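You operate a simulated robot arm through the tools that you are given. There is no shell and no other tool. Be economical: measure what you need, move in short steps, check, and stop when the job is done.

The job below is to be done with a simulated robot arm. You get a single attempt, and the scene is never put back.

TASK
Swap the cover on the can for the loose one.
Fine: The old cover goes in the red REJECT tray; tighten the green and black cover knobs; leave the clamp shut.
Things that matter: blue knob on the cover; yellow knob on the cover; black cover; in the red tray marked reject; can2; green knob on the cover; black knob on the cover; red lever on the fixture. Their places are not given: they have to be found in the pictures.

Only the result counts: the job must be done as asked and must still hold three seconds after the hand-in. Knocking over, shifting, dropping, spilling or breaking anything else fails it. Lids that push on must go on centred and level and be pressed home; caps that screw on are set level and turned clockwise until they are tight.

THE ROBOT
A 7-joint arm with a two-finger parallel gripper, fixed in place. Base frame: the origin is at the foot of the arm, x ahead of it, y to its left, z up; the work surface is at about z = 0. Units: mm, degrees, N and s.
With the tool pointing down near the work surface it reaches from about 240 to 620 mm from the base axis. Its first joint turns from -66.0 to 66.0 degrees. Payload 2.6 kg.
The TCP is the grasp point between the finger pads, 30 mm short of the fingertips. In the tool frame z runs along the fingers and y along their closing line. Largest opening 94 mm; finger width 28, thickness 10; the body of the gripper, 50 by 96 mm, starts 55 mm behind the TCP.
Orientation is that of the tool frame in the base frame, as a unit quaternion [x, y, z, w]. With the fingers straight down and closing along the base's y, the tool's x points along the base's -x, its y along +y and its z along -z.

THE INTERFACE
- The arm moves only by the tool drive_tool. Its argument "plan" is one flat list of numbers, 7 for each row, row after row: the shift along the tool's x, y, z in mm, then the turn, a rotation vector about the tool's x, y, z in degrees, then the gripper command, from -1 (fully open) to 1 (shut), values between in proportion. In form: [x, y, z, wx, wy, wz, fingers, x, y, z, wx, wy, wz, fingers, ...]. A call has 1 to 12 rows; each row is the pose to reach, as a shift and turn from the pose commanded when the call began, along the tool's axes at that moment. Rows are played at 5 a second. More than 50 mm and 8.6 degrees between two rows, or a gripper value outside its range, and nothing of the call is played. A pose out of reach is approached as far as the arm can. The call stops where the force on the tool passes 40 N (or 10 N more than at its start, if that is more) or the arm is blocked; 0.2 s more then pass. The fingers move at their own pace (about 72 mm/s each) and stop on an object; they squeeze with about 38 N. The grip force told is the motor's: it shows also when the fingers shut on nothing. Time passes only in rows, and 0.2 s behind the last, so rows that repeat a pose let the fingers close. The reply holds the time, the measured pose of the TCP, the force on the tool along the base axes, the opening and the grip force, in the units named above and with some noise.
- Cameras (640 x 400 px; columns grow to the right, rows downward): "scene" is fixed at [43.9, 441.2, 550.6]; the picture's right is [-0.70, -0.71, 0.00], its down [-0.44, 0.44, -0.79] and it looks along [0.56, -0.55, -0.62] (base axes); focal length 261 px, centre (320, 200). "wrist" rides on the gripper at [76, 14, -102] in the tool frame; the picture's right is [-0.18, 0.98, 0.00], its down [-0.75, -0.14, -0.64] and it looks along [-0.63, -0.12, 0.77] (tool axes); focal length 243 px, centre (320, 200).
- grab_frame(camera): a new picture of that camera. No time passes.
- locate(camera, pixels): there is no depth. For up to 12 entries [column, row, z] of the newest picture of that camera ("zoom" is the newest enlarged one), the place [x, y] in the base frame at which the ray of that pixel passes the height z, good to about 2 mm, but the place of the scene camera against the robot may be out by one fixed shift of up to 12 mm in any direction. No time passes.
- inspect(camera, box): a new picture of the part [left, top, right, bottom] of that camera's present view, enlarged. No time passes.
- job_done(): hands the job in; it is judged then, once.

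Go step by step. Measure first, check grasps and placings, and put right what went wrong. The budget is 80 turns and 34 pictures, counting those below and the enlarged ones. Unless the task says otherwise, let go and move clear before handing in, and close with one line.

The tools are called after "Request:" as a command line: name --argument value ..., lists and objects as JSON in quotes. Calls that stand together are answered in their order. drive_tool: Moves the arm, as the interface text tells. Its arguments: {"type":"object","properties":{"plan":{"type":"array"}},"required":["plan"]} The other tools are called the same way: grab_frame (camera) takes a picture; locate (camera, pixels) gives the place at which the rays of pixels pass given heights; inspect (camera, box) takes an enlarged picture of a part of a camera's view; job_done () hands the job in.

At the start:

```text
time_s: 0.0
ee_pos: [352.0, -81.6, 379.4]
tcp_rot: [0.0, 1.0, 0.001, 0.0]
force: [0.2, 0.1, -0.7]
width: 93.8
grip_force: 0.0
```

scene: 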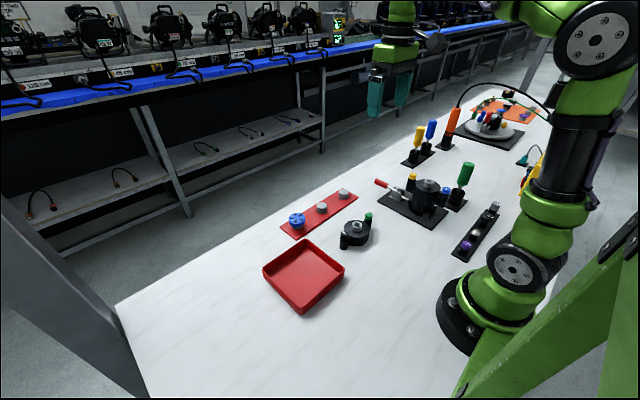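
wrist: 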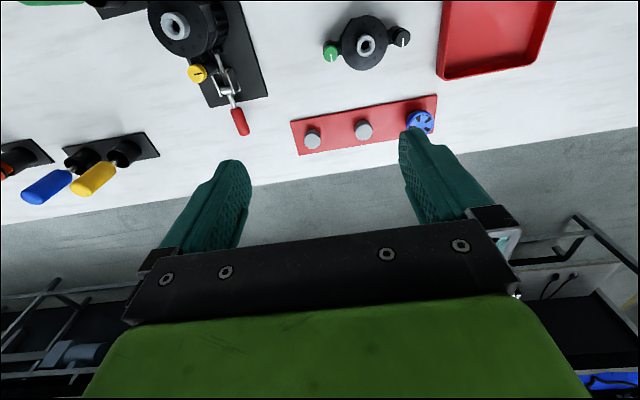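

The scene shows the fixture with the red lever near (410,195), the loose cover with a green knob near (356,232), and the red tray near (304,275). I'll enlarge these areas first.

Request:
inspect --camera "scene" --box '[360, 150, 480, 225]'

Request:
inspect --camera "scene" --box '[260, 180, 400, 268]'

Request:
inspect --camera "wrist" --box '[120, 0, 440, 200]'

```text
5.33 times, centred on (420, 188) of scene
```

zoom: 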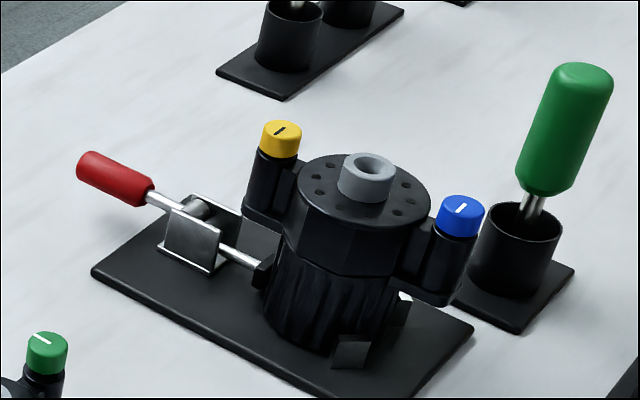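

```text
4.55 times, centred on (330, 224) of scene
```

zoom: 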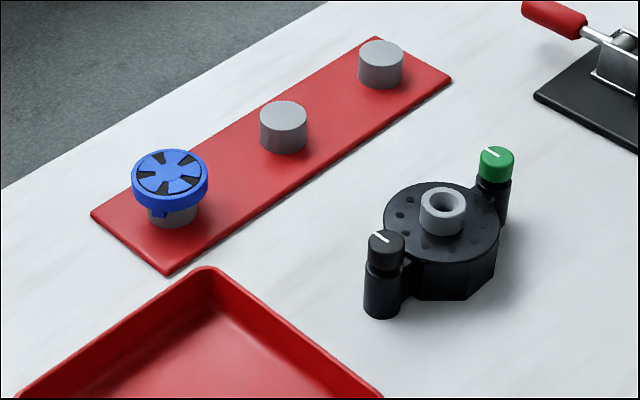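

```text
2.00 times, centred on (280, 100) of wrist
```

zoom: 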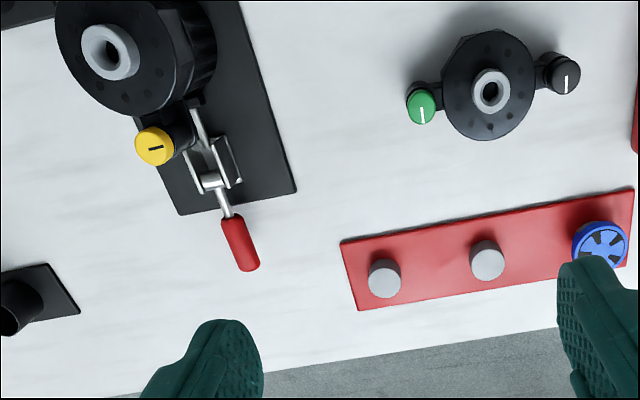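

The fixture's cover carries the yellow and blue knobs and the loose cover the green and black ones. I'll locate the main points with both cameras.

Request:
locate --camera "wrist" --pixels '[[174, 26, 0], [174, 26, 100], [197, 74, 0], [197, 74, 100], [240, 128, 0], [240, 128, 60], [366, 46, 0], [366, 46, 50], [331, 50, 0], [331, 50, 50], [402, 36, 0], [402, 36, 50]]'

Request:
locate --camera "scene" --pixels '[[428.5, 182, 0], [428.5, 182, 100], [412.5, 175, 0], [412.5, 175, 100], [379, 182, 0], [379, 182, 60], [357, 226, 0], [357, 226, 50], [369, 214, 0], [369, 214, 50], [344.5, 232, 0], [344.5, 232, 50]]'

```text
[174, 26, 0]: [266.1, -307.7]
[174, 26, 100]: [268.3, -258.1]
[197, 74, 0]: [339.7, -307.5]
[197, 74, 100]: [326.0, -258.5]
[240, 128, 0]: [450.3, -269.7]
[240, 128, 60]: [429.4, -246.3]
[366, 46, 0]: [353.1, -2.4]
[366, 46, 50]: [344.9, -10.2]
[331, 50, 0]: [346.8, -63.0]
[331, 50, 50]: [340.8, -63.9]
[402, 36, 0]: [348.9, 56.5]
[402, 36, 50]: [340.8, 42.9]
```

```text
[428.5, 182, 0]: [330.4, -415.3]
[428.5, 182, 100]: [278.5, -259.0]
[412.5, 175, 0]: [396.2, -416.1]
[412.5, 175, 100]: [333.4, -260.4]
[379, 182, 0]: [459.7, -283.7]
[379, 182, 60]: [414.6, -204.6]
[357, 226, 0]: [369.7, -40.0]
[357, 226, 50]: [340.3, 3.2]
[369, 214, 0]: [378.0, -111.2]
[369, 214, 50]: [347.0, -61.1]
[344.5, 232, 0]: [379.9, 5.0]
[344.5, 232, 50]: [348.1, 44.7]
```

The boss top comes out near (268,-258,100), the yellow knob near (326,-258), and the loose cover near (345,-10). I'll move above the fixture for a closer view.

Request:
drive_tool --plan '[16, -44, 12, 0, 0, 0, -1, 32, -88, 24, 0, 0, 0, -1, 48, -132, 36, 0, 0, 0, -1, 64, -170, 48, 0, 0, 0, -1, 72, -190, 60, 0, 0, 0, -1, 72, -190, 60, 0, 0, 0, -1]'

Request:
grab_frame --camera "wrist"

```text
time_s: 1.4
ee_pos: [279.5, -271.8, 320.3]
tcp_rot: [0.001, 1.0, 0.0, 0.0]
force: [0.8, 0.3, -0.2]
width: 94.1
grip_force: 0.0
```

```text
28 pictures are left
```

wrist: 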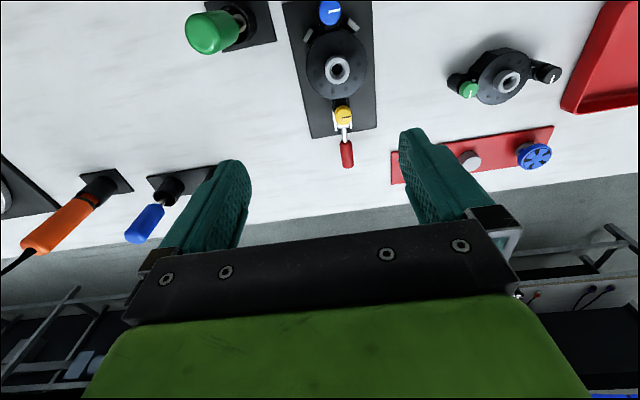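

Request:
inspect --camera "wrist" --box '[256, 0, 432, 110]'

Request:
locate --camera "wrist" --pixels '[[338, 70, 100], [338, 70, 80], [330, 11, 100], [330, 11, 80], [344, 114, 100], [344, 114, 80], [347, 150, 40], [508, 82, 40], [508, 82, 0], [469, 89, 50], [547, 73, 50]]'

```text
3.64 times, centred on (344, 55) of wrist
```

zoom: 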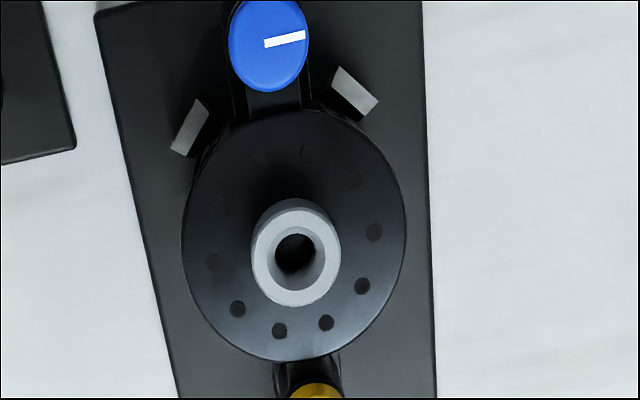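

```text
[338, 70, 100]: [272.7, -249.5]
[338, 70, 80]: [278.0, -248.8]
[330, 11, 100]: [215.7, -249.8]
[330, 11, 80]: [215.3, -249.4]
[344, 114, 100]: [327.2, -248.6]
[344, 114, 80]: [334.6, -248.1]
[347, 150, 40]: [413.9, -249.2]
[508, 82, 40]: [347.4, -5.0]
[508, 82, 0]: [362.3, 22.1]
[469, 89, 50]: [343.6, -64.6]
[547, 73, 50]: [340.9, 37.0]
```

Combining the two wrist views, the fixture cover is centred near (269,-249.5), with its boss top at about z 117, yellow at x≈322 and blue at x≈216. The loose boss is near (345,-10,47). Next I'll check the clamp state and the knob marks.

Request:
inspect --camera "wrist" --box '[296, 90, 392, 170]'

Request:
inspect --camera "wrist" --box '[440, 35, 568, 115]'

Request:
inspect --camera "scene" --box '[390, 165, 460, 220]'

```text
5.00 times, centred on (344, 130) of wrist
```

zoom: 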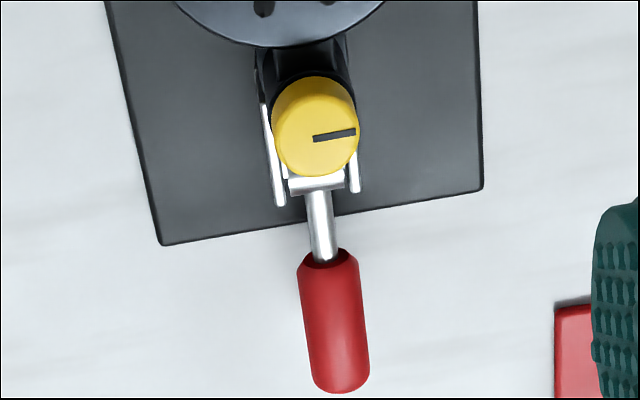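

```text
5.00 times, centred on (504, 75) of wrist
```

zoom: 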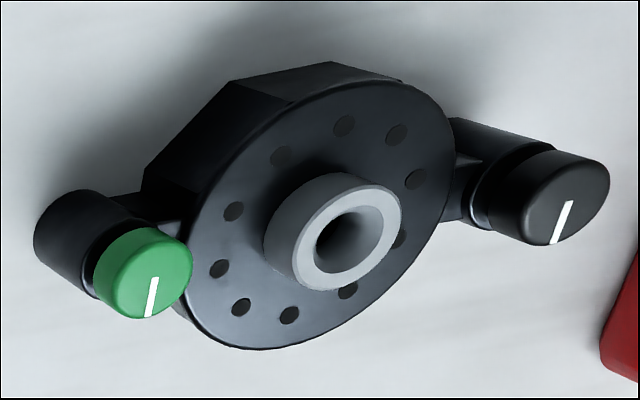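

```text
7.27 times, centred on (425, 192) of scene
```

zoom: 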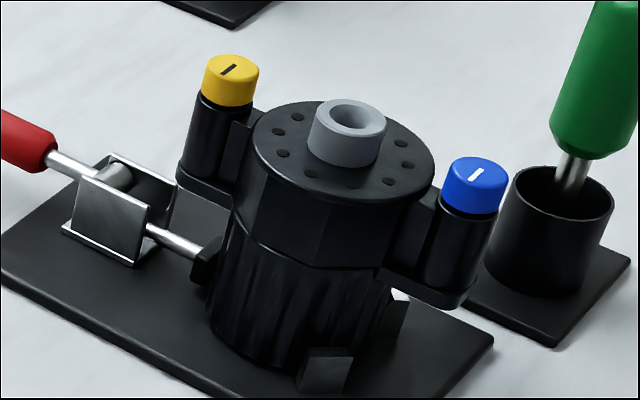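

Yellow and blue sit tight on their pods with marks pointing +y. The green and black knobs stand raised on necks with marks pointing +x, and the clamp's plunger touches the can. I'll go above the yellow knob at z 190 to measure heights better.

Request:
drive_tool --plan '[-14, 7, 44, 0, 0, 0, -1, -28, 15, 88, 0, 0, 0, -1, -42.5, 22.3, 130, 0, 0, 0, -1, -42.5, 22.3, 130, 0, 0, 0, -1]'

Request:
grab_frame --camera "wrist"

```text
time_s: 2.4
ee_pos: [323.5, -248.2, 191.1]
tcp_rot: [0.001, 1.0, 0.0, 0.0]
force: [1.0, 0.0, 0.3]
width: 93.8
grip_force: 0.1
```

```text
23 pictures are left
```

wrist: 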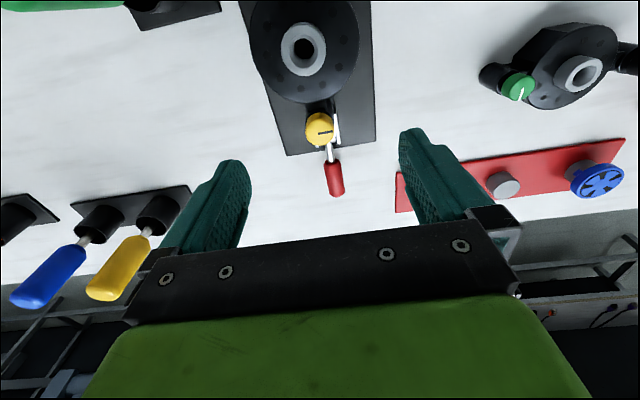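

I'll locate the knob and boss in this nearer view to fix their heights.

Request:
locate --camera "wrist" --pixels '[[320, 127, 120], [320, 127, 110], [320, 127, 100], [303, 46, 120], [303, 46, 110], [303, 46, 100], [306, 130, 110], [335, 127, 110], [518, 86, 50], [518, 86, 40], [581, 73, 47], [335, 190, 40]]'

Request:
inspect --camera "wrist" --box '[264, 90, 376, 160]'

```text
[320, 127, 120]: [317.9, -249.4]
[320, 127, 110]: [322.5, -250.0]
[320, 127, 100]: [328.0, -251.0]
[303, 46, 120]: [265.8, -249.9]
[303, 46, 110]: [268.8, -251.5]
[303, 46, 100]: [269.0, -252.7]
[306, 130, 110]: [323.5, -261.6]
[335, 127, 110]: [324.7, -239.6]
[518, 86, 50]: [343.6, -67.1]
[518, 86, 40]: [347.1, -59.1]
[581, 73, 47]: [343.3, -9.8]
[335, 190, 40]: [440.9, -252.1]
```

```text
5.71 times, centred on (320, 125) of wrist
```

zoom: 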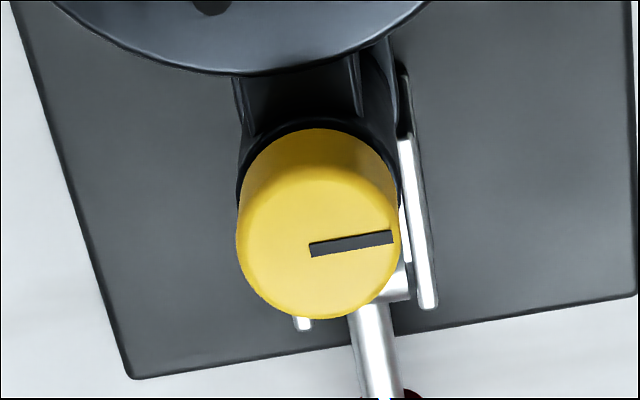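

Yellow is about 21 mm across, centred near (322.5,-250) with its top at z≈110. I'll lower the half-open fingers around it.

Request:
drive_tool --plan '[1, -1.8, 25, 0, 0, 0, 0.0, 1, -1.8, 45, 0, 0, 0, 0.1, 1, -1.8, 58, 0, 0, 0, 0.1, 1, -1.8, 58, 0, 0, 0, 0.1]'

Request:
grab_frame --camera "wrist"

```text
time_s: 3.4
ee_pos: [320.7, -252.7, 132.1]
tcp_rot: [0.0, 1.0, 0.0, -0.001]
force: [-0.1, 0.7, 0.1]
width: 42.4
grip_force: 0.1
```

```text
21 pictures are left
```

wrist: 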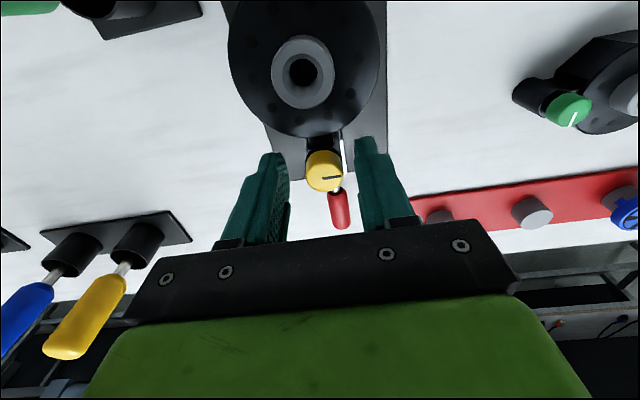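

The yellow knob at (323,167) is centred between the fingertips. I'll check its x and height from here.

Request:
locate --camera "wrist" --pixels '[[324, 170, 115], [324, 170, 108], [324, 170, 100], [303, 69, 115], [303, 69, 105], [284, 158, 102], [362, 140, 102], [306, 134, 95], [306, 134, 85]]'

Request:
inspect --camera "wrist" --box '[240, 110, 400, 210]'

```text
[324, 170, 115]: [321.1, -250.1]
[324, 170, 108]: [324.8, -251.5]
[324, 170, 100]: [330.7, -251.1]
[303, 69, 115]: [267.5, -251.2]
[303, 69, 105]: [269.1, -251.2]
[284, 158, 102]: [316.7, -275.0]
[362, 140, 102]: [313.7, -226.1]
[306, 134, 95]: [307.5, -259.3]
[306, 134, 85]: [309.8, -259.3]
```

```text
4.00 times, centred on (320, 160) of wrist
```

zoom: 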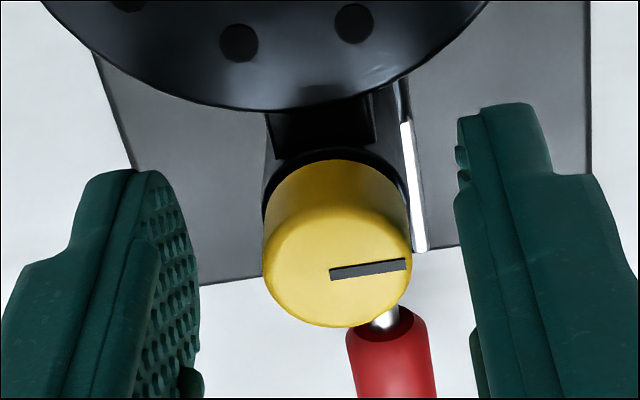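

The knob top is at z≈111 and centred. I'll drop 3 mm, close, and turn 80° counterclockwise (seen from above).

Request:
drive_tool --plan '[-1, 0, 3, 0, 0, 0, 0.1, -1, 0, 3, 0, 0, 0, 1, -1, 0, 3, 0, 0, 0, 1, -1, 0, 3, 0, 0, 0, 1]'

Request:
drive_tool --plan '[0, 0, 0, 0, 0, -8, 1, 0, 0, 0, 0, 0, -16, 1, 0, 0, 0, 0, 0, -24, 1, 0, 0, 0, 0, 0, -32, 1, 0, 0, 0, 0, 0, -40, 1, 0, 0, 0, 0, 0, -48, 1, 0, 0, 0, 0, 0, -56, 1, 0, 0, 0, 0, 0, -64, 1, 0, 0, 0, 0, 0, -72, 1, 0, 0, 0, 0, 0, -80, 1]'

Request:
grab_frame --camera "wrist"

```text
time_s: 4.4
ee_pos: [323.6, -249.7, 129.7]
tcp_rot: [0.0, 1.0, 0.002, 0.0]
force: [-0.9, 10.9, 2.0]
width: 22.8
grip_force: 38.1
```

```text
time_s: 5.5
ee_pos: [327.3, -243.3, 129.8]
tcp_rot: [-0.274, 0.962, 0.007, 0.007]
force: [2.4, 2.8, -0.6]
width: 28.8
grip_force: 38.1
stopped in row 5: the force on the tool passed its limit (the readings are from after the stop); the commanded pose is now the measured one
```

```text
19 pictures are left
```

wrist: 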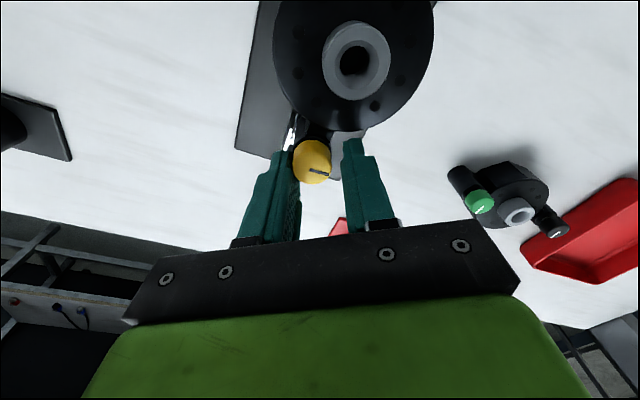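

The turn was blocked at 32° and the opening rose to 28.8, so the right fingertip at (355,140) probably caught the cover's disc rim. I'll look closer before continuing.

Request:
inspect --camera "wrist" --box '[240, 110, 400, 210]'

```text
4.00 times, centred on (320, 160) of wrist
```

zoom: 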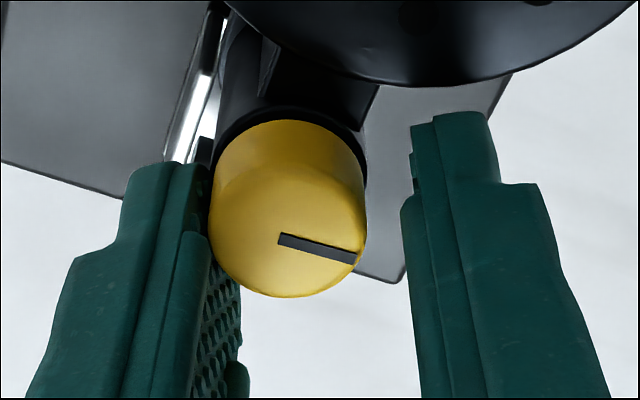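

The fingertips at z≈99.7 were slightly below the disc top, so the finger hit the rim and the knob barely turned. I'll open, rise to TCP z≈136, turn back to 0°, recentre and regrip.

Request:
drive_tool --plan '[0, 0, 0, 0, 0, 0, 0.1, 0, 0, -6.2, 0, 0, 0, 0.1, 4, -2, -6.2, 0, 0, 8, 0.1, 7.4, -3.9, -6.2, 0, 0, 16, 0.1, 7.4, -3.9, -6.2, 0, 0, 24, 0.1, 7.4, -3.9, -6.2, 0, 0, 32, 0.1, 7.4, -3.9, -6.2, 0, 0, 32, 0.1]'

Request:
drive_tool --plan '[0, 0, 0, 0, 0, 0, 1, 0, 0, 0, 0, 0, 0, 1, 0, 0, 0, 0, 0, 0, 1]'

```text
time_s: 7.0
ee_pos: [322.4, -251.3, 136.6]
tcp_rot: [0.002, 1.0, 0.007, 0.004]
force: [-0.7, -0.5, 0.8]
width: 42.4
grip_force: 0.0
```

```text
time_s: 7.8
ee_pos: [324.3, -249.9, 135.6]
tcp_rot: [0.0, 1.0, 0.009, 0.003]
force: [-2.2, 13.5, 2.6]
width: 20.4
grip_force: 38.0
```

It's gripped at width 20.4 with about 13 N sideways. I'll shift +1 mm in y to ease that and turn counterclockwise.

Request:
drive_tool --plan '[0, 1.2, 0, 0, 0, 0, 1, 0, 1.2, 0, 0, 0, -7, 1, 0, 1.2, 0, 0, 0, -14, 1, 0, 1.2, 0, 0, 0, -21, 1, 0, 1.2, 0, 0, 0, -28, 1, 0, 1.2, 0, 0, 0, -35, 1, 0, 1.2, 0, 0, 0, -42, 1, 0, 1.2, 0, 0, 0, -50, 1, 0, 1.2, 0, 0, 0, -58, 1, 0, 1.2, 0, 0, 0, -66, 1, 0, 1.2, 0, 0, 0, -74, 1, 0, 1.2, 0, 0, 0, -82, 1]'

Request:
inspect --camera "wrist" --box '[240, 110, 400, 210]'

```text
time_s: 10.4
ee_pos: [323.0, -250.8, 136.1]
tcp_rot: [-0.656, 0.754, 0.001, 0.008]
force: [10.7, 0.0, 7.3]
width: 20.5
grip_force: 38.3
```

```text
4.00 times, centred on (320, 160) of wrist
```

zoom: 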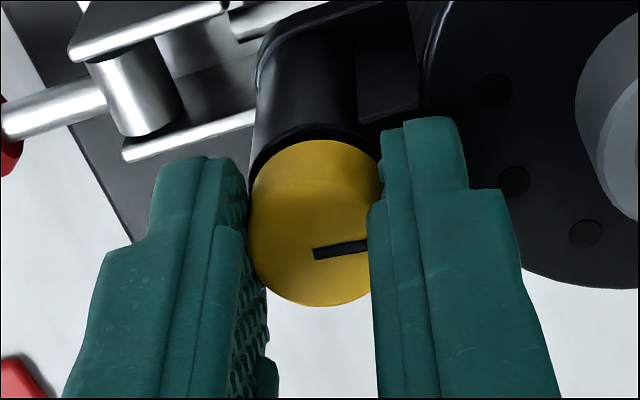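

The knob turned 82° with the grip and pushes up at 7 N, which suggests it is unscrewing. I'll continue counterclockwise, rising slightly.

Request:
drive_tool --plan '[0, 0, -0.5, 0, 0, -8, 1, 0, 0, -0.5, 0, 0, -16, 1, 0, 0, -0.5, 0, 0, -24, 1, 0, 0, -0.5, 0, 0, -32, 1, 0, 0, -0.5, 0, 0, -40, 1, 0, 0, -0.5, 0, 0, -48, 1, 0, 0, -1, 0, 0, -56, 1, 0, 0, -1, 0, 0, -64, 1, 0, 0, -1, 0, 0, -72, 1, 0, 0, -1, 0, 0, -80, 1]'

Request:
inspect --camera "wrist" --box '[240, 90, 400, 190]'

```text
time_s: 11.9
ee_pos: [324.9, -251.6, 133.1]
tcp_rot: [0.907, -0.421, -0.001, 0.001]
force: [-4.4, 1.6, 8.5]
width: 20.5
grip_force: 38.1
out of reach, approached as far as the arm can: row 6, 7
stopped in row 7: the force on the tool passed its limit (the readings are from after the stop); the commanded pose is now the measured one
```

```text
4.00 times, centred on (320, 140) of wrist
```

zoom: 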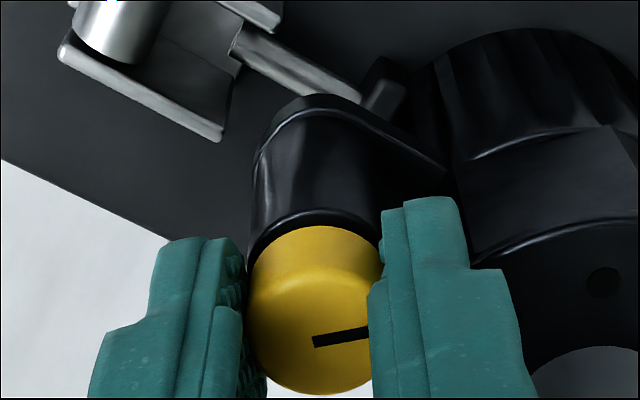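

The arm's turning limit is at about -130°. I'll open, lift, and wind back towards +100° for another stroke, then check how far the knob has risen.

Request:
drive_tool --plan '[0, 0, 0, 0, 0, 0, 0.1, 0, 0, 0, 0, 0, 0, 0.1, 0, 0, -25, 0, 0, 0, 0.1, 0, 0, -25, 0, 0, 8, 0.1, 0, 0, -25, 0, 0, 16, 0.1, 0, 0, -25, 0, 0, 24, 0.1, 0, 0, -25, 0, 0, 32, 0.1, 0, 0, -25, 0, 0, 40, 0.1, 0, 0, -25, 0, 0, 48, 0.1, 0, 0, -25, 0, 0, 56, 0.1, 0, 0, -25, 0, 0, 64, 0.1]'

Request:
drive_tool --plan '[0, 0, 0, 0, 0, 8, 0.1, 0, 0, 0, 0, 0, 16, 0.1, 0, 0, 0, 0, 0, 24, 0.1, 0, 0, 0, 0, 0, 32, 0.1, 0, 0, 0, 0, 0, 40, 0.1, 0, 0, 0, 0, 0, 48, 0.1, 0, 0, 0, 0, 0, 56, 0.1, 0, 0, 0, 0, 0, 64, 0.1, 0, 0, 0, 0, 0, 66, 0.1, 0, 0, 0, 0, 0, 66, 0.1]'

Request:
inspect --camera "wrist" --box '[240, 70, 400, 170]'

```text
time_s: 14.3
ee_pos: [324.9, -250.5, 158.1]
tcp_rot: [-0.545, 0.838, 0.001, 0.0]
force: [0.5, -0.1, 0.5]
width: 42.5
grip_force: 0.2
out of reach, approached as far as the arm can: row 3
```

```text
time_s: 16.5
ee_pos: [324.8, -249.6, 157.9]
tcp_rot: [-0.003, 1.0, 0.001, -0.001]
force: [-0.4, -0.3, 0.0]
width: 42.1
grip_force: 0.1
```

```text
4.00 times, centred on (320, 120) of wrist
```

zoom: 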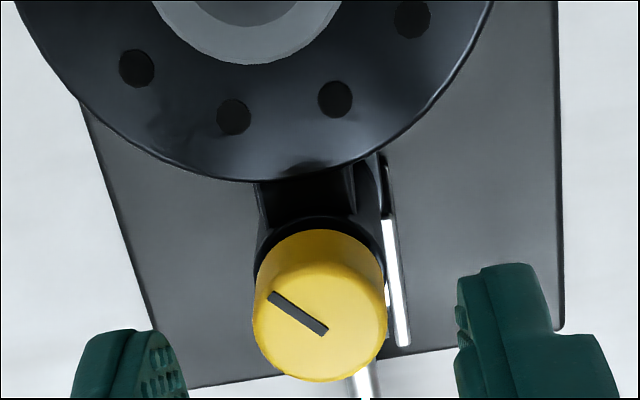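

The mark now points up-left, so the knob has turned about 135° counterclockwise. I'll wind the wrist to about +170°, regrip, and unscrew a long stroke.

Request:
drive_tool --plan '[0, 0, 0, 0, 0, 8.5, 0.1, 0, 0, 0, 0, 0, 17, 0.1, 0, 0, 0, 0, 0, 25.5, 0.1, 0, 0, 0, 0, 0, 34, 0.1, 0, 0, 0, 0, 0, 42.5, 0.1, 0, 0, 0, 0, 0, 51, 0.1, 0, 0, 0, 0, 0, 59.5, 0.1, 0, 0, 0, 0, 0, 68, 0.1, 0, 0, 0, 0, 0, 76.5, 0.1, 0, 0, 0, 0, 0, 85, 0.1]'

Request:
drive_tool --plan '[0, 0, 0, 0, 0, 8.5, 0.1, 0, 0, 0, 0, 0, 17, 0.1, 0, 0, 0, 0, 0, 25.5, 0.1, 0, 0, 0, 0, 0, 34, 0.1, 0, 0, 0, 0, 0, 42.5, 0.1, 0, 0, 0, 0, 0, 51, 0.1, 0, 0, 0, 0, 0, 59.5, 0.1, 0, 0, 0, 0, 0, 68, 0.1, 0, 0, 0, 0, 0, 76.5, 0.1, 0, 0, 0, 0, 0, 85, 0.1, 0, 0, 0, 0, 0, 85, 0.1]'

Request:
inspect --camera "wrist" --box '[240, 70, 400, 170]'

```text
time_s: 18.7
ee_pos: [324.6, -250.2, 157.4]
tcp_rot: [0.675, 0.738, 0.0, -0.001]
force: [0.2, 0.0, 0.2]
width: 42.0
grip_force: 0.0
```

```text
time_s: 21.1
ee_pos: [324.9, -249.1, 158.9]
tcp_rot: [0.996, 0.088, -0.001, -0.001]
force: [-0.3, -0.5, -0.8]
width: 42.4
grip_force: 0.0
```

```text
4.00 times, centred on (320, 120) of wrist
```

zoom: 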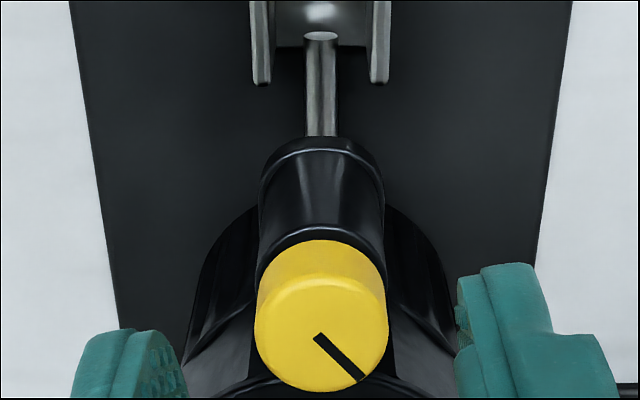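

The wrist reaches +170°, and the knob at zoom (320,315) sits centred between the fingers. I'll descend 22 mm, grip and turn counterclockwise.

Request:
drive_tool --plan '[-1.5, 0, 10, 0, 0, 0, 0.1, -1.5, 0, 22, 0, 0, 0, 0.1, -1.5, 0, 22, 0, 0, 0, 1, -1.5, 0, 22, 0, 0, 0, 1, -1.5, 0, 22, 0, 0, 0, 1]'

Request:
drive_tool --plan '[0, 0, 0, 0, 0, -8, 1, 0, 0, 0, 0, 0, -16, 1, 0, 0, 0, 0, 0, -24, 1, 0, 0, 0, 0, 0, -32, 1, 0, 0, 0, 0, 0, -40, 1, 0, 0, 0, 0, 0, -48, 1, 0, 0, 0, 0, 0, -56, 1, 0, 0, 0, 0, 0, -64, 1, 0, 0, 0, 0, 0, -72, 1, 0, 0, 0, 0, 0, -80, 1, 0, 0, 0, 0, 0, -88, 1]'

```text
time_s: 22.3
ee_pos: [324.0, -249.7, 136.6]
tcp_rot: [0.996, 0.09, -0.001, -0.001]
force: [-0.3, 1.8, -0.3]
width: 20.2
grip_force: 37.9
```

```text
time_s: 24.7
ee_pos: [323.6, -252.2, 136.2]
tcp_rot: [0.653, 0.757, -0.001, 0.0]
force: [6.5, 0.4, 9.4]
width: 20.4
grip_force: 37.6
```

The grip holds and the upward force grew to 9 N, so the knob is rising on its thread. I'll carry on counterclockwise, letting the tool rise.

Request:
drive_tool --plan '[0, 0, -0.3, 0, 0, -8, 1, 0, 0, -0.4, 0, 0, -16, 1, 0, 0, -0.5, 0, 0, -24, 1, 0, 0, -0.6, 0, 0, -32, 1, 0, 0, -0.7, 0, 0, -40, 1, 0, 0, -0.8, 0, 0, -48, 1, 0, 0, -0.9, 0, 0, -56, 1, 0, 0, -1, 0, 0, -64, 1, 0, 0, -1.1, 0, 0, -72, 1, 0, 0, -1.2, 0, 0, -80, 1, 0, 0, -1.2, 0, 0, -88, 1]'

Request:
drive_tool --plan '[0, 0, -0.1, 0, 0, -8, 1, 0, 0, -0.2, 0, 0, -16, 1, 0, 0, -0.3, 0, 0, -24, 1, 0, 0, -0.4, 0, 0, -32, 1, 0, 0, -0.5, 0, 0, -40, 1, 0, 0, -0.6, 0, 0, -48, 1, 0, 0, -0.7, 0, 0, -56, 1, 0, 0, -0.8, 0, 0, -64, 1, 0, 0, -0.9, 0, 0, -72, 1, 0, 0, -1, 0, 0, -80, 1, 0, 0, -1, 0, 0, -88, 1]'

Request:
inspect --camera "wrist" --box '[240, 90, 400, 190]'

```text
time_s: 27.1
ee_pos: [324.5, -249.7, 138.4]
tcp_rot: [-0.057, 0.998, 0.001, 0.0]
force: [16.5, 3.8, 9.1]
width: 20.2
grip_force: 38.6
```

```text
time_s: 29.5
ee_pos: [323.4, -251.7, 139.2]
tcp_rot: [0.734, -0.679, 0.001, 0.0]
force: [16.3, -8.0, 3.5]
width: 20.4
grip_force: 37.7
```

```text
4.00 times, centred on (320, 140) of wrist
```

zoom: 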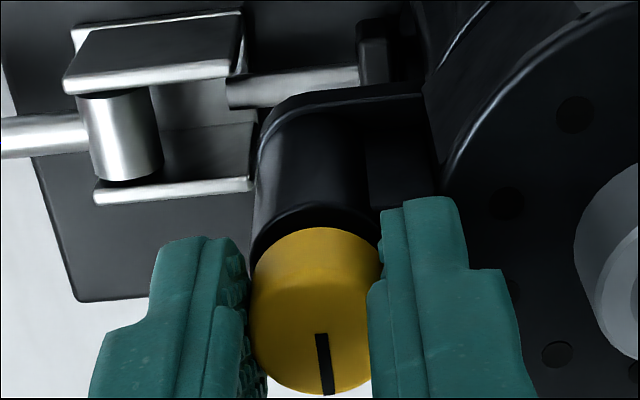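

The knob has now turned about 400° counterclockwise in all and risen about 3 mm. I'll release, lift and compare it with the loose knobs.

Request:
drive_tool --plan '[0, 0, 0, 0, 0, 0, 0.1, 0, 0, 0, 0, 0, 0, 0.1, 0, 0, -45, 0, 0, 0, 0.1, 0, 0, -50, 0, 0, 8, 0.1, 0, 0, -50, 0, 0, 16, 0.1, 0, 0, -50, 0, 0, 24, 0.1, 0, 0, -50, 0, 0, 32, 0.1, 0, 0, -50, 0, 0, 40, 0.1, 0, 0, -50, 0, 0, 48, 0.1, 0, 0, -50, 0, 0, 48, 0.1]'

Request:
inspect --camera "scene" --box '[390, 165, 460, 220]'

```text
time_s: 31.7
ee_pos: [324.4, -250.0, 188.4]
tcp_rot: [-0.393, 0.92, 0.001, 0.0]
force: [-0.3, -0.3, 0.1]
width: 42.3
grip_force: 0.0
```

```text
7.27 times, centred on (425, 192) of scene
```

zoom: 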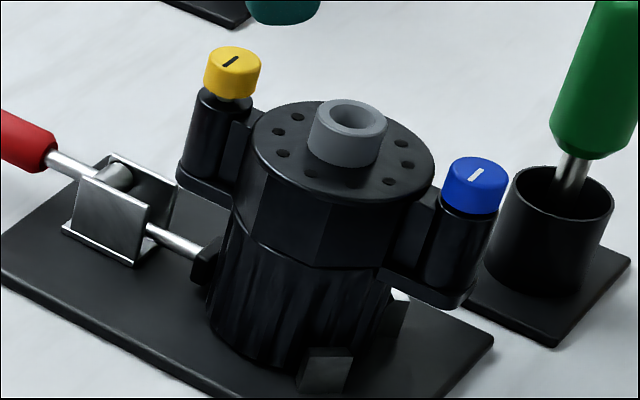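

Yellow now stands clear with a gap showing at zoom (230,95). I'll view the loose cover at the same scale to compare.

Request:
inspect --camera "scene" --box '[325, 200, 395, 255]'

```text
7.27 times, centred on (360, 228) of scene
```

zoom: 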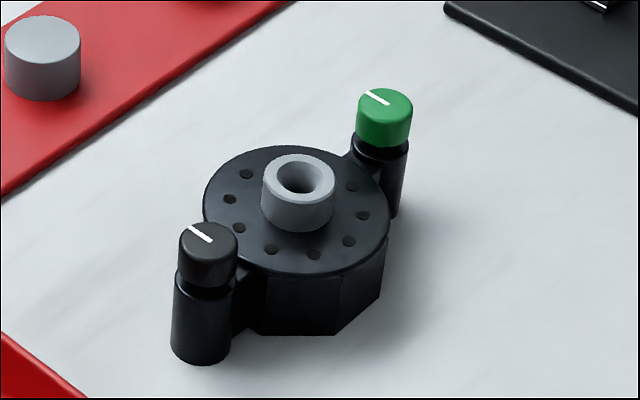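

Both sets look comparable. Before moving to blue at (216,-250), I'll check where the tall green screwdriver stands, to avoid hitting it.

Request:
locate --camera "scene" --pixels '[[457.5, 203, 0], [458, 191, 40], [460, 185, 50], [469, 164, 100], [469, 164, 130], [469, 164, 160], [446, 188, 108]]'

Request:
grab_frame --camera "wrist"

```text
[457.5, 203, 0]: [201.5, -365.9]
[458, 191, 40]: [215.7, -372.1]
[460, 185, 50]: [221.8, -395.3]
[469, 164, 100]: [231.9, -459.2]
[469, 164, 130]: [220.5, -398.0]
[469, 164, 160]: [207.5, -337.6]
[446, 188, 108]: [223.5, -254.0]
```

```text
10 pictures are left
```

wrist: 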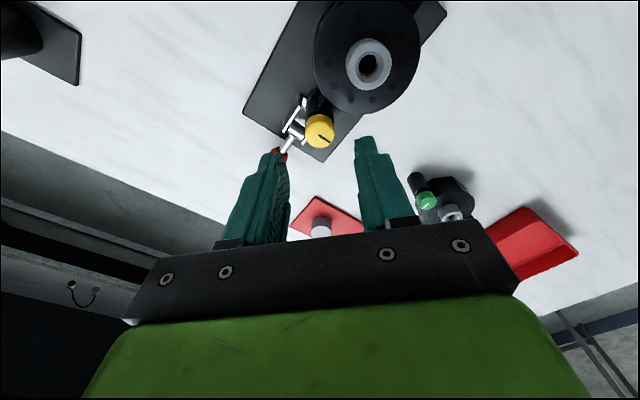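

The screwdriver is about 110 mm from blue and only about 150 tall, so the gripper body clears it. I'll move over blue while winding the wrist to about +165°.

Request:
drive_tool --plan '[12, 13, 0, 0, 0, 8.5, 0.1, 25, 26, 0, 0, 0, 17, 0.1, 37, 39, 0, 0, 0, 25.5, 0.1, 50, 52, 0, 0, 0, 34, 0.1, 62, 65, 0, 0, 0, 42.5, 0.1, 74.6, 78.1, 0, 0, 0, 51, 0.1, 74.6, 78.1, 0, 0, 0, 59.5, 0.1, 74.6, 78.1, 0, 0, 0, 68, 0.1, 74.6, 78.1, 0, 0, 0, 76.5, 0.1, 74.6, 78.1, 0, 0, 0, 85, 0.1, 74.6, 78.1, 0, 0, 0, 93.5, 0.1, 74.6, 78.1, 0, 0, 0, 102, 0.1]'

Request:
drive_tool --plan '[0, 0, 0, 0, 0, 8.5, 0.1, 0, 0, 0, 0, 0, 17, 0.1, 0, 0, 0, 0, 0, 25.5, 0.1, 0, 0, 0, 0, 0, 34, 0.1, 0, 0, 0, 0, 0, 42.5, 0.1, 0, 0, 0, 0, 0, 51, 0.1, 0, 0, 0, 0, 0, 59.5, 0.1, 0, 0, 0, 0, 0, 68, 0.1, 0, 0, 0, 0, 0, 76.5, 0.1, 0, 0, 0, 0, 0, 85, 0.1, 0, 0, 0, 0, 0, 93.5, 0.1, 0, 0, 0, 0, 0, 102, 0.1]'

Request:
grab_frame --camera "wrist"

```text
time_s: 34.3
ee_pos: [215.7, -249.8, 189.4]
tcp_rot: [0.469, 0.883, -0.001, -0.001]
force: [0.2, 0.2, 0.5]
width: 42.1
grip_force: 0.1
```

```text
time_s: 36.9
ee_pos: [216.0, -250.0, 189.4]
tcp_rot: [0.981, 0.192, 0.0, -0.001]
force: [0.4, 0.1, 0.2]
width: 42.3
grip_force: 0.1
```

```text
9 pictures are left
```

wrist: 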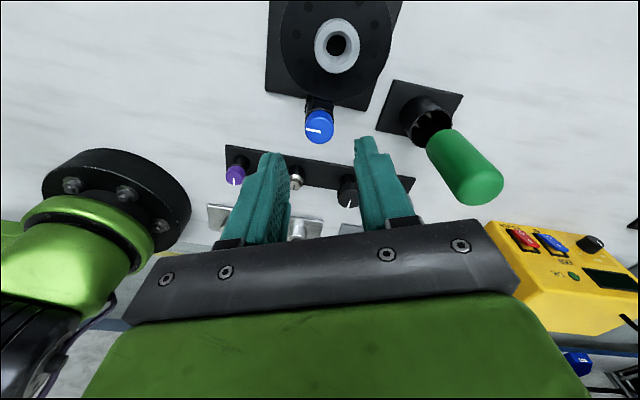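

Blue appears at (320,127). I'll locate it precisely from here.

Request:
locate --camera "wrist" --pixels '[[320, 127, 111], [336, 44, 111], [465, 170, 130]]'

```text
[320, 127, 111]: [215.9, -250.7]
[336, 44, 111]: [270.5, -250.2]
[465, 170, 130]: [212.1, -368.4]
```

Blue is at (216,-250.7), so the cover centre is about (269.5,-250.5). I'll descend, grip and unscrew blue.

Request:
drive_tool --plan '[0, 0.6, 25, 0, 0, 0, 0.1, 0, 0.6, 45, 0, 0, 0, 0.1, 0, 0.6, 53, 0, 0, 0, 0.1, 0, 0.6, 53, 0, 0, 0, 1, 0, 0.6, 53, 0, 0, 0, 1, 0, 0.6, 53, 0, 0, 0, 1]'

Request:
drive_tool --plan '[0, 0, 0, 0, 0, -8, 1, 0, 0, 0, 0, 0, -16, 1, 0, 0, 0, 0, 0, -24, 1, 0, 0, 0, 0, 0, -32, 1, 0, 0, 0, 0, 0, -40, 1, 0, 0, 0, 0, 0, -48, 1, 0, 0, 0, 0, 0, -56, 1, 0, 0, 0, 0, 0, -64, 1, 0, 0, 0, 0, 0, -72, 1, 0, 0, -0.2, 0, 0, -80, 1, 0, 0, -0.4, 0, 0, -88, 1]'

```text
time_s: 38.3
ee_pos: [215.8, -250.2, 135.4]
tcp_rot: [0.981, 0.194, -0.001, -0.001]
force: [-1.1, 2.0, -0.4]
width: 20.2
grip_force: 37.9
```

```text
time_s: 40.7
ee_pos: [216.1, -251.4, 136.0]
tcp_rot: [0.57, 0.822, 0.001, -0.001]
force: [2.3, 8.6, 3.3]
width: 20.2
grip_force: 38.0
```

Blue turns along with the grip. I'll continue the stroke, rising slowly.

Request:
drive_tool --plan '[0, 0, -0.1, 0, 0, -8, 1, 0, 0, -0.2, 0, 0, -16, 1, 0, 0, -0.3, 0, 0, -24, 1, 0, 0, -0.4, 0, 0, -32, 1, 0, 0, -0.5, 0, 0, -40, 1, 0, 0, -0.6, 0, 0, -48, 1, 0, 0, -0.7, 0, 0, -56, 1, 0, 0, -0.8, 0, 0, -64, 1, 0, 0, -0.9, 0, 0, -72, 1, 0, 0, -1, 0, 0, -80, 1, 0, 0, -1, 0, 0, -88, 1]'

Request:
drive_tool --plan '[0, 0, -0.1, 0, 0, -8, 1, 0, 0, -0.2, 0, 0, -16, 1, 0, 0, -0.3, 0, 0, -24, 1, 0, 0, -0.4, 0, 0, -32, 1, 0, 0, -0.5, 0, 0, -40, 1, 0, 0, -0.6, 0, 0, -48, 1, 0, 0, -0.7, 0, 0, -56, 1, 0, 0, -0.8, 0, 0, -64, 1, 0, 0, -0.9, 0, 0, -72, 1, 0, 0, -1, 0, 0, -80, 1, 0, 0, -1, 0, 0, -88, 1]'

```text
time_s: 43.1
ee_pos: [216.3, -250.3, 137.7]
tcp_rot: [-0.16, 0.987, 0.002, 0.0]
force: [10.6, 16.7, 2.6]
width: 20.3
grip_force: 37.9
```

```text
time_s: 45.5
ee_pos: [216.6, -250.7, 138.0]
tcp_rot: [0.8, -0.6, -0.001, 0.0]
force: [6.6, 19.6, 2.3]
width: 20.5
grip_force: 38.3
```

Blue has turned 264°. I'll release, wind back about 100° and take another stroke.

Request:
drive_tool --plan '[0, 0, 0, 0, 0, 0, 0.1, 0, 0, 0, 0, 0, 0, 0.1, 0, 0, -15, 0, 0, 0, 0.1, 0, 0, -15, 0, 0, 8.5, 0.1, 0, 0, -15, 0, 0, 17, 0.1, 0, 0, -15, 0, 0, 25.5, 0.1, 0, 0, -15, 0, 0, 34, 0.1, 0, 0, -15, 0, 0, 42.5, 0.1, 0, 0, -15, 0, 0, 51, 0.1, 0, 0, -15, 0, 0, 59.5, 0.1, 0, 0, -15, 0, 0, 68, 0.1]'

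Request:
drive_tool --plan '[0, 0, 0, 0, 0, 8.5, 0.1, 0, 0, 0, 0, 0, 17, 0.1, 0, 0, 0, 0, 0, 25.5, 0.1, 0, 0, 0, 0, 0, 34, 0.1, 0, 0, 0, 0, 0, 42.5, 0.1, 0, 0, 0, 0, 0, 51, 0.1, 0, 0, 0, 0, 0, 51, 0.1, 0, 0, 15, 0, 0, 51, 0.1, 0, 0, 15, 0, 0, 51, 1, 0, 0, 15, 0, 0, 51, 1, 0, 0, 15, 0, 0, 51, 1]'

Request:
drive_tool --plan '[0, 0, -0.1, 0, 0, -8, 1, 0, 0, -0.2, 0, 0, -16, 1, 0, 0, -0.3, 0, 0, -24, 1, 0, 0, -0.4, 0, 0, -32, 1, 0, 0, -0.5, 0, 0, -40, 1, 0, 0, -0.6, 0, 0, -48, 1, 0, 0, -0.7, 0, 0, -56, 1, 0, 0, -0.8, 0, 0, -64, 1, 0, 0, -0.9, 0, 0, -72, 1, 0, 0, -1, 0, 0, -80, 1, 0, 0, -1, 0, 0, -88, 1, 0, 0, -1, 0, 0, -96, 1]'

```text
time_s: 47.9
ee_pos: [216.0, -250.5, 153.8]
tcp_rot: [-0.326, 0.946, 0.0, -0.001]
force: [0.3, 0.8, 0.8]
width: 42.4
grip_force: 0.1
```

```text
time_s: 50.3
ee_pos: [215.7, -250.6, 138.5]
tcp_rot: [0.11, 0.994, 0.001, -0.001]
force: [1.0, 7.1, 3.3]
width: 20.3
grip_force: 37.6
```

```text
time_s: 52.9
ee_pos: [215.4, -251.7, 140.3]
tcp_rot: [-0.666, 0.746, 0.001, -0.001]
force: [-0.3, 0.2, -0.1]
width: 20.5
grip_force: 37.8
```

Forces on blue fell to zero, so it looks free after 360°. I'll give it another 24°, release, rise, and move over the boss.

Request:
drive_tool --plan '[0, 0, 0, 0, 0, -8, 1, 0, 0, 0, 0, 0, -16, 1, 0, 0, 0, 0, 0, -24, 1, 0, 0, 0, 0, 0, -24, 0.1, 0, 0, 0, 0, 0, -24, 0.1, 0, 0, -20, 0, 0, -24, 0.1, 0, 0, -35, 0, 0, -24, 0.1, 0, 0, -35, 0, 0, -24, 0.1]'

Request:
drive_tool --plan '[3, -10, 0, 0, 0, 8.5, 0.1, 6, -20, 0, 0, 0, 17, 0.1, 9, -30, 0, 0, 0, 25.5, 0.1, 12, -40, 0, 0, 0, 34, 0.1, 15.6, -51.2, 0, 0, 0, 42.5, 0.1, 15.6, -51.2, 0, 0, 0, 51, 0.1, 15.6, -51.2, 0, 0, 0, 59.5, 0.1, 15.6, -51.2, 0, 0, 0, 68, 0.1, 15.6, -51.2, 0, 0, 0, 76.5, 0.1, 15.6, -51.2, 0, 0, 0, 85, 0.1, 15.6, -51.2, 0, 0, 0, 93.5, 0, 15.6, -51.2, 0, 0, 0, 102, 0]'

Request:
drive_tool --plan '[0, 0, 0, 0, 0, 5.5, 0, 0, 0, 0, 0, 0, 5.5, 0]'

Request:
grab_frame --camera "wrist"

```text
time_s: 54.7
ee_pos: [217.4, -250.2, 173.8]
tcp_rot: [0.805, -0.593, -0.001, 0.003]
force: [-0.4, -0.2, 0.1]
width: 42.2
grip_force: 0.0
```

```text
time_s: 57.3
ee_pos: [270.2, -249.7, 174.1]
tcp_rot: [-0.045, 0.999, 0.0, -0.001]
force: [0.2, -0.2, -0.3]
width: 47.0
grip_force: 0.1
```

```text
time_s: 57.9
ee_pos: [267.8, -252.0, 174.7]
tcp_rot: [0.002, 1.0, 0.0, -0.001]
force: [0.2, 0.4, 0.2]
width: 46.9
grip_force: 0.2
```

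```text
8 pictures are left
```

wrist: 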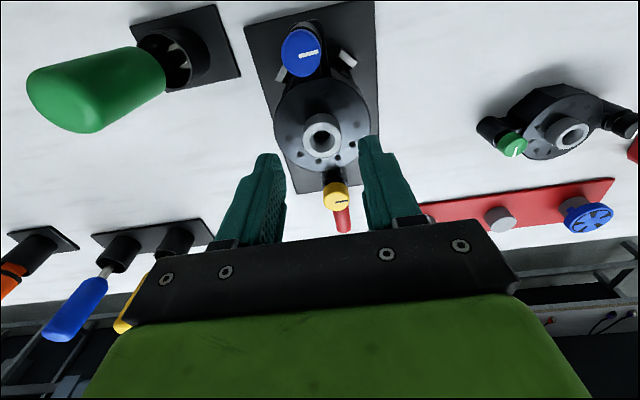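

The boss at (322,136) is centred between the fingers, and both knob marks are back near +y, one full turn loose. I'll descend to TCP z≈133 and grip the boss.

Request:
drive_tool --plan '[0, 0.5, 20, 0, 0, 0, 0, 0, 0.5, 35, 0, 0, 0, 0, 0, 0.5, 40, 0, 0, 0, 0, 0, 0.5, 41, 0, 0, 0, 0, 0, 0.5, 41, 0, 0, 0, 1, 0, 0.5, 41, 0, 0, 0, 1, 0, 0.5, 41, 0, 0, 0, 1]'

```text
time_s: 59.5
ee_pos: [269.7, -250.1, 134.6]
tcp_rot: [0.001, 1.0, 0.001, 0.0]
force: [-4.3, 14.6, 26.4]
width: 24.1
grip_force: 38.2
```

The boss is gripped at width 24.1, with the tips pressing on the disc (26 N). I'll lift gently and watch the force.

Request:
drive_tool --plan '[0, 1, -1, 0, 0, 0, 1, 0, 1, -2, 0, 0, 0, 1, 0, 1, -4, 0, 0, 0, 1, 0, 1, -6, 0, 0, 0, 1, 0, 1, -8, 0, 0, 0, 1]'

```text
time_s: 60.7
ee_pos: [268.4, -247.8, 141.6]
tcp_rot: [0.002, 1.0, 0.001, -0.002]
force: [0.1, 0.2, -1.6]
width: 23.7
grip_force: 38.2
```

It rose freely with a small load of -1.6 N. I'll lift another 60 mm and check that the cover came along.

Request:
drive_tool --plan '[0, 0, -15, 0, 0, 0, 1, 0, 0, -30, 0, 0, 0, 1, 0, 0, -45, 0, 0, 0, 1, 0, 0, -65, 0, 0, 0, 1, 0, 0, -65, 0, 0, 0, 1]'

Request:
grab_frame --camera "scene"

```text
time_s: 61.9
ee_pos: [268.9, -250.6, 206.8]
tcp_rot: [0.001, 1.0, 0.0, 0.0]
force: [-1.0, -0.7, -1.5]
width: 23.6
grip_force: 38.0
```

```text
7 pictures are left
```

scene: 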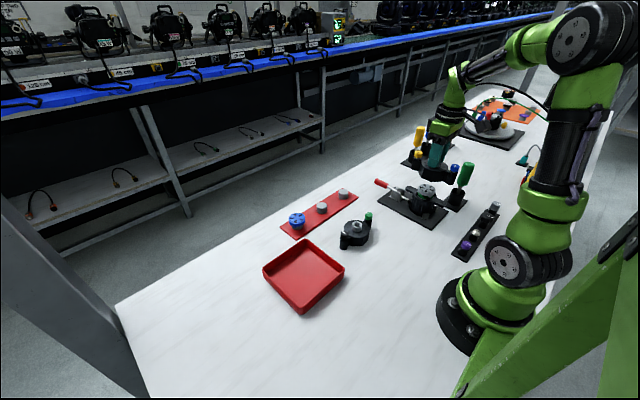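

The cover is off and the can at (427,197) stays in the fixture. I'll locate the tray's rim corners and floor.

Request:
locate --camera "scene" --pixels '[[302, 240, 25], [344, 267, 25], [306, 304, 25], [263, 267, 25], [304, 274, 5], [304, 274, 0], [357, 226, 47], [357, 226, 44]]'

Request:
inspect --camera "scene" --box '[390, 140, 480, 220]'

```text
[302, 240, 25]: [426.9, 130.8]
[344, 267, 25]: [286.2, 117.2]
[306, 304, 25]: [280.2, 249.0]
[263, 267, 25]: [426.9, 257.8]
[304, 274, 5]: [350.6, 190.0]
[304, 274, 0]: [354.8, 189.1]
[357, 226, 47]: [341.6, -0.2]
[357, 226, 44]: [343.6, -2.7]
```

```text
5.00 times, centred on (435, 180) of scene
```

zoom: 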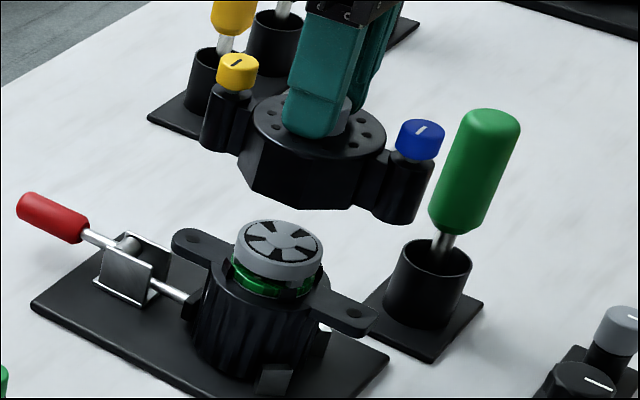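

The can with its two ears is clear in the fixture. The tray centre is about (350,188) by the scene camera, and it is only slightly longer than the cover, so I'll carry the cover there and turn it 45° to lie diagonally.

Request:
drive_tool --plan '[-7, 40, 0, 0, 0, -4, 1, -15, 80, 0, 0, 0, -8, 1, -22, 120, 0, 0, 0, -12, 1, -30, 160, 0, 0, 0, -16, 1, -37, 200, 0, 0, 0, -20, 1, -44, 240, 0, 0, 0, -24, 1, -52, 280, 0, 0, 0, -28, 1, -59, 320, 0, 0, 0, -32, 1, -66, 360, 0, 0, 0, -36, 1, -73, 400, 0, 0, 0, -40, 1, -80, 437, 0, 0, 0, -45, 1, -80, 437, 0, 0, 0, -45, 1]'

Request:
grab_frame --camera "wrist"

```text
time_s: 64.5
ee_pos: [351.2, 188.2, 206.5]
tcp_rot: [-0.381, 0.924, 0.0, -0.002]
force: [0.0, -0.2, -1.0]
width: 24.1
grip_force: 38.3
```

```text
5 pictures are left
```

wrist: 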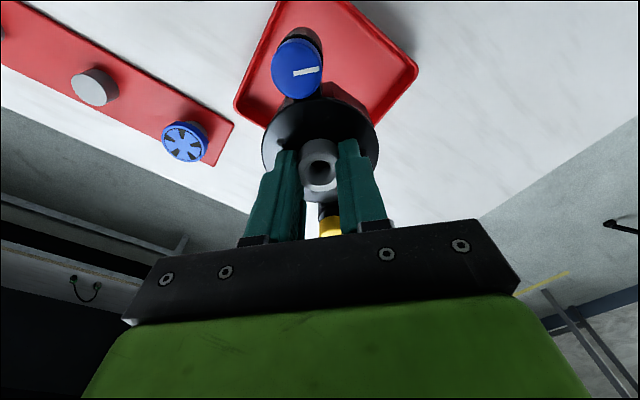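

I'll check the tray's corners (237,105) and (415,68) in this wrist view.

Request:
locate --camera "wrist" --pixels '[[237, 104, 20], [415, 68, 20], [280, 8, 20], [345, 3, 20], [270, 127, 0], [372, 120, 0]]'

```text
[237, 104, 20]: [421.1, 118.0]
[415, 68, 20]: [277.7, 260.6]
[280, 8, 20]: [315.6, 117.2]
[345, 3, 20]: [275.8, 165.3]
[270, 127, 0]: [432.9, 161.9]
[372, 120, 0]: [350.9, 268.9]
```

The tray spans about x 277–424 and y 117–262, so its centre (350,189) matches the TCP. I'll lower the cover.

Request:
drive_tool --plan '[0, 0, 35, 0, 0, 0, 1, 0, 0, 70, 0, 0, 0, 1, 0, 0, 100, 0, 0, 0, 1, 0, 0, 118, 0, 0, 0, 1, 0, 0, 125, 0, 0, 0, 1, 0, 0, 127, 0, 0, 0, 1, 0, 0, 129, 0, 0, 0, 1, 0, 0, 131, 0, 0, 0, 1, 0, 0, 133, 0, 0, 0, 1, 0, 0, 135, 0, 0, 0, 1]'

```text
time_s: 66.7
ee_pos: [350.5, 187.0, 72.0]
tcp_rot: [-0.381, 0.925, 0.001, 0.0]
force: [-0.1, 0.0, -1.7]
width: 23.8
grip_force: 38.0
```

No contact yet at z 72; I'll ease down millimetre by millimetre.

Request:
drive_tool --plan '[0, 0, 1.5, 0, 0, 0, 1, 0, 0, 3, 0, 0, 0, 1, 0, 0, 4, 0, 0, 0, 1, 0, 0, 5, 0, 0, 0, 1, 0, 0, 5, 0, 0, 0, 1]'

```text
time_s: 67.4
ee_pos: [351.8, 187.7, 71.7]
tcp_rot: [-0.381, 0.925, 0.0, 0.001]
force: [-1.0, -0.4, 3.6]
width: 23.6
grip_force: 38.5
stopped in row 3: the force on the tool passed its limit (the readings are from after the stop); the commanded pose is now the measured one
```

It's resting on the tray floor. I'll open, lift clear, and move over the loose cover, turning back to 0°.

Request:
drive_tool --plan '[0, 0, 0, 0, 0, 0, 0, 0, 0, 0, 0, 0, 0, 0, 0, 0, -30, 0, 0, 0, 0, 0, 0, -70, 0, 0, 0, 0, 0, 0, -110, 0, 0, 0, 0]'

Request:
drive_tool --plan '[24, -23, 0, 0, 0, 8, 0, 48, -45, 0, 0, 0, 16, 0, 72, -68, 0, 0, 0, 24, 0, 96, -91, 0, 0, 0, 32, 0, 120, -113, 0, 0, 0, 40, 0, 144.2, -135.8, 0, 0, 0, 45, 0, 144.2, -135.8, 0, 0, 0, 45, 0]'

Request:
grab_frame --camera "wrist"

```text
time_s: 68.6
ee_pos: [351.7, 187.6, 180.6]
tcp_rot: [-0.381, 0.925, 0.001, 0.0]
force: [0.2, -0.4, 1.1]
width: 46.9
grip_force: 0.2
```

```text
time_s: 70.2
ee_pos: [344.4, -9.9, 180.4]
tcp_rot: [0.003, 1.0, 0.0, 0.001]
force: [-1.1, 0.7, 0.1]
width: 47.1
grip_force: 0.1
```

```text
4 pictures are left
```

wrist: 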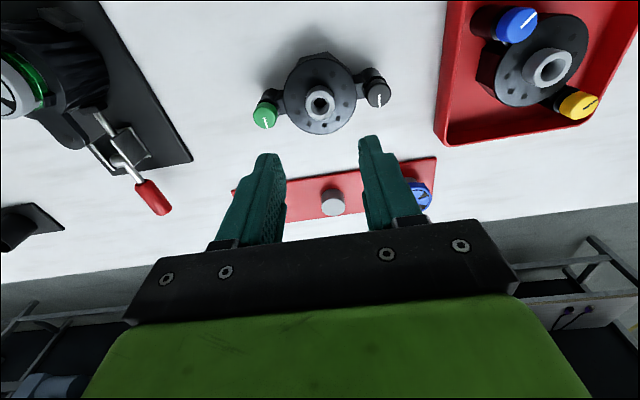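

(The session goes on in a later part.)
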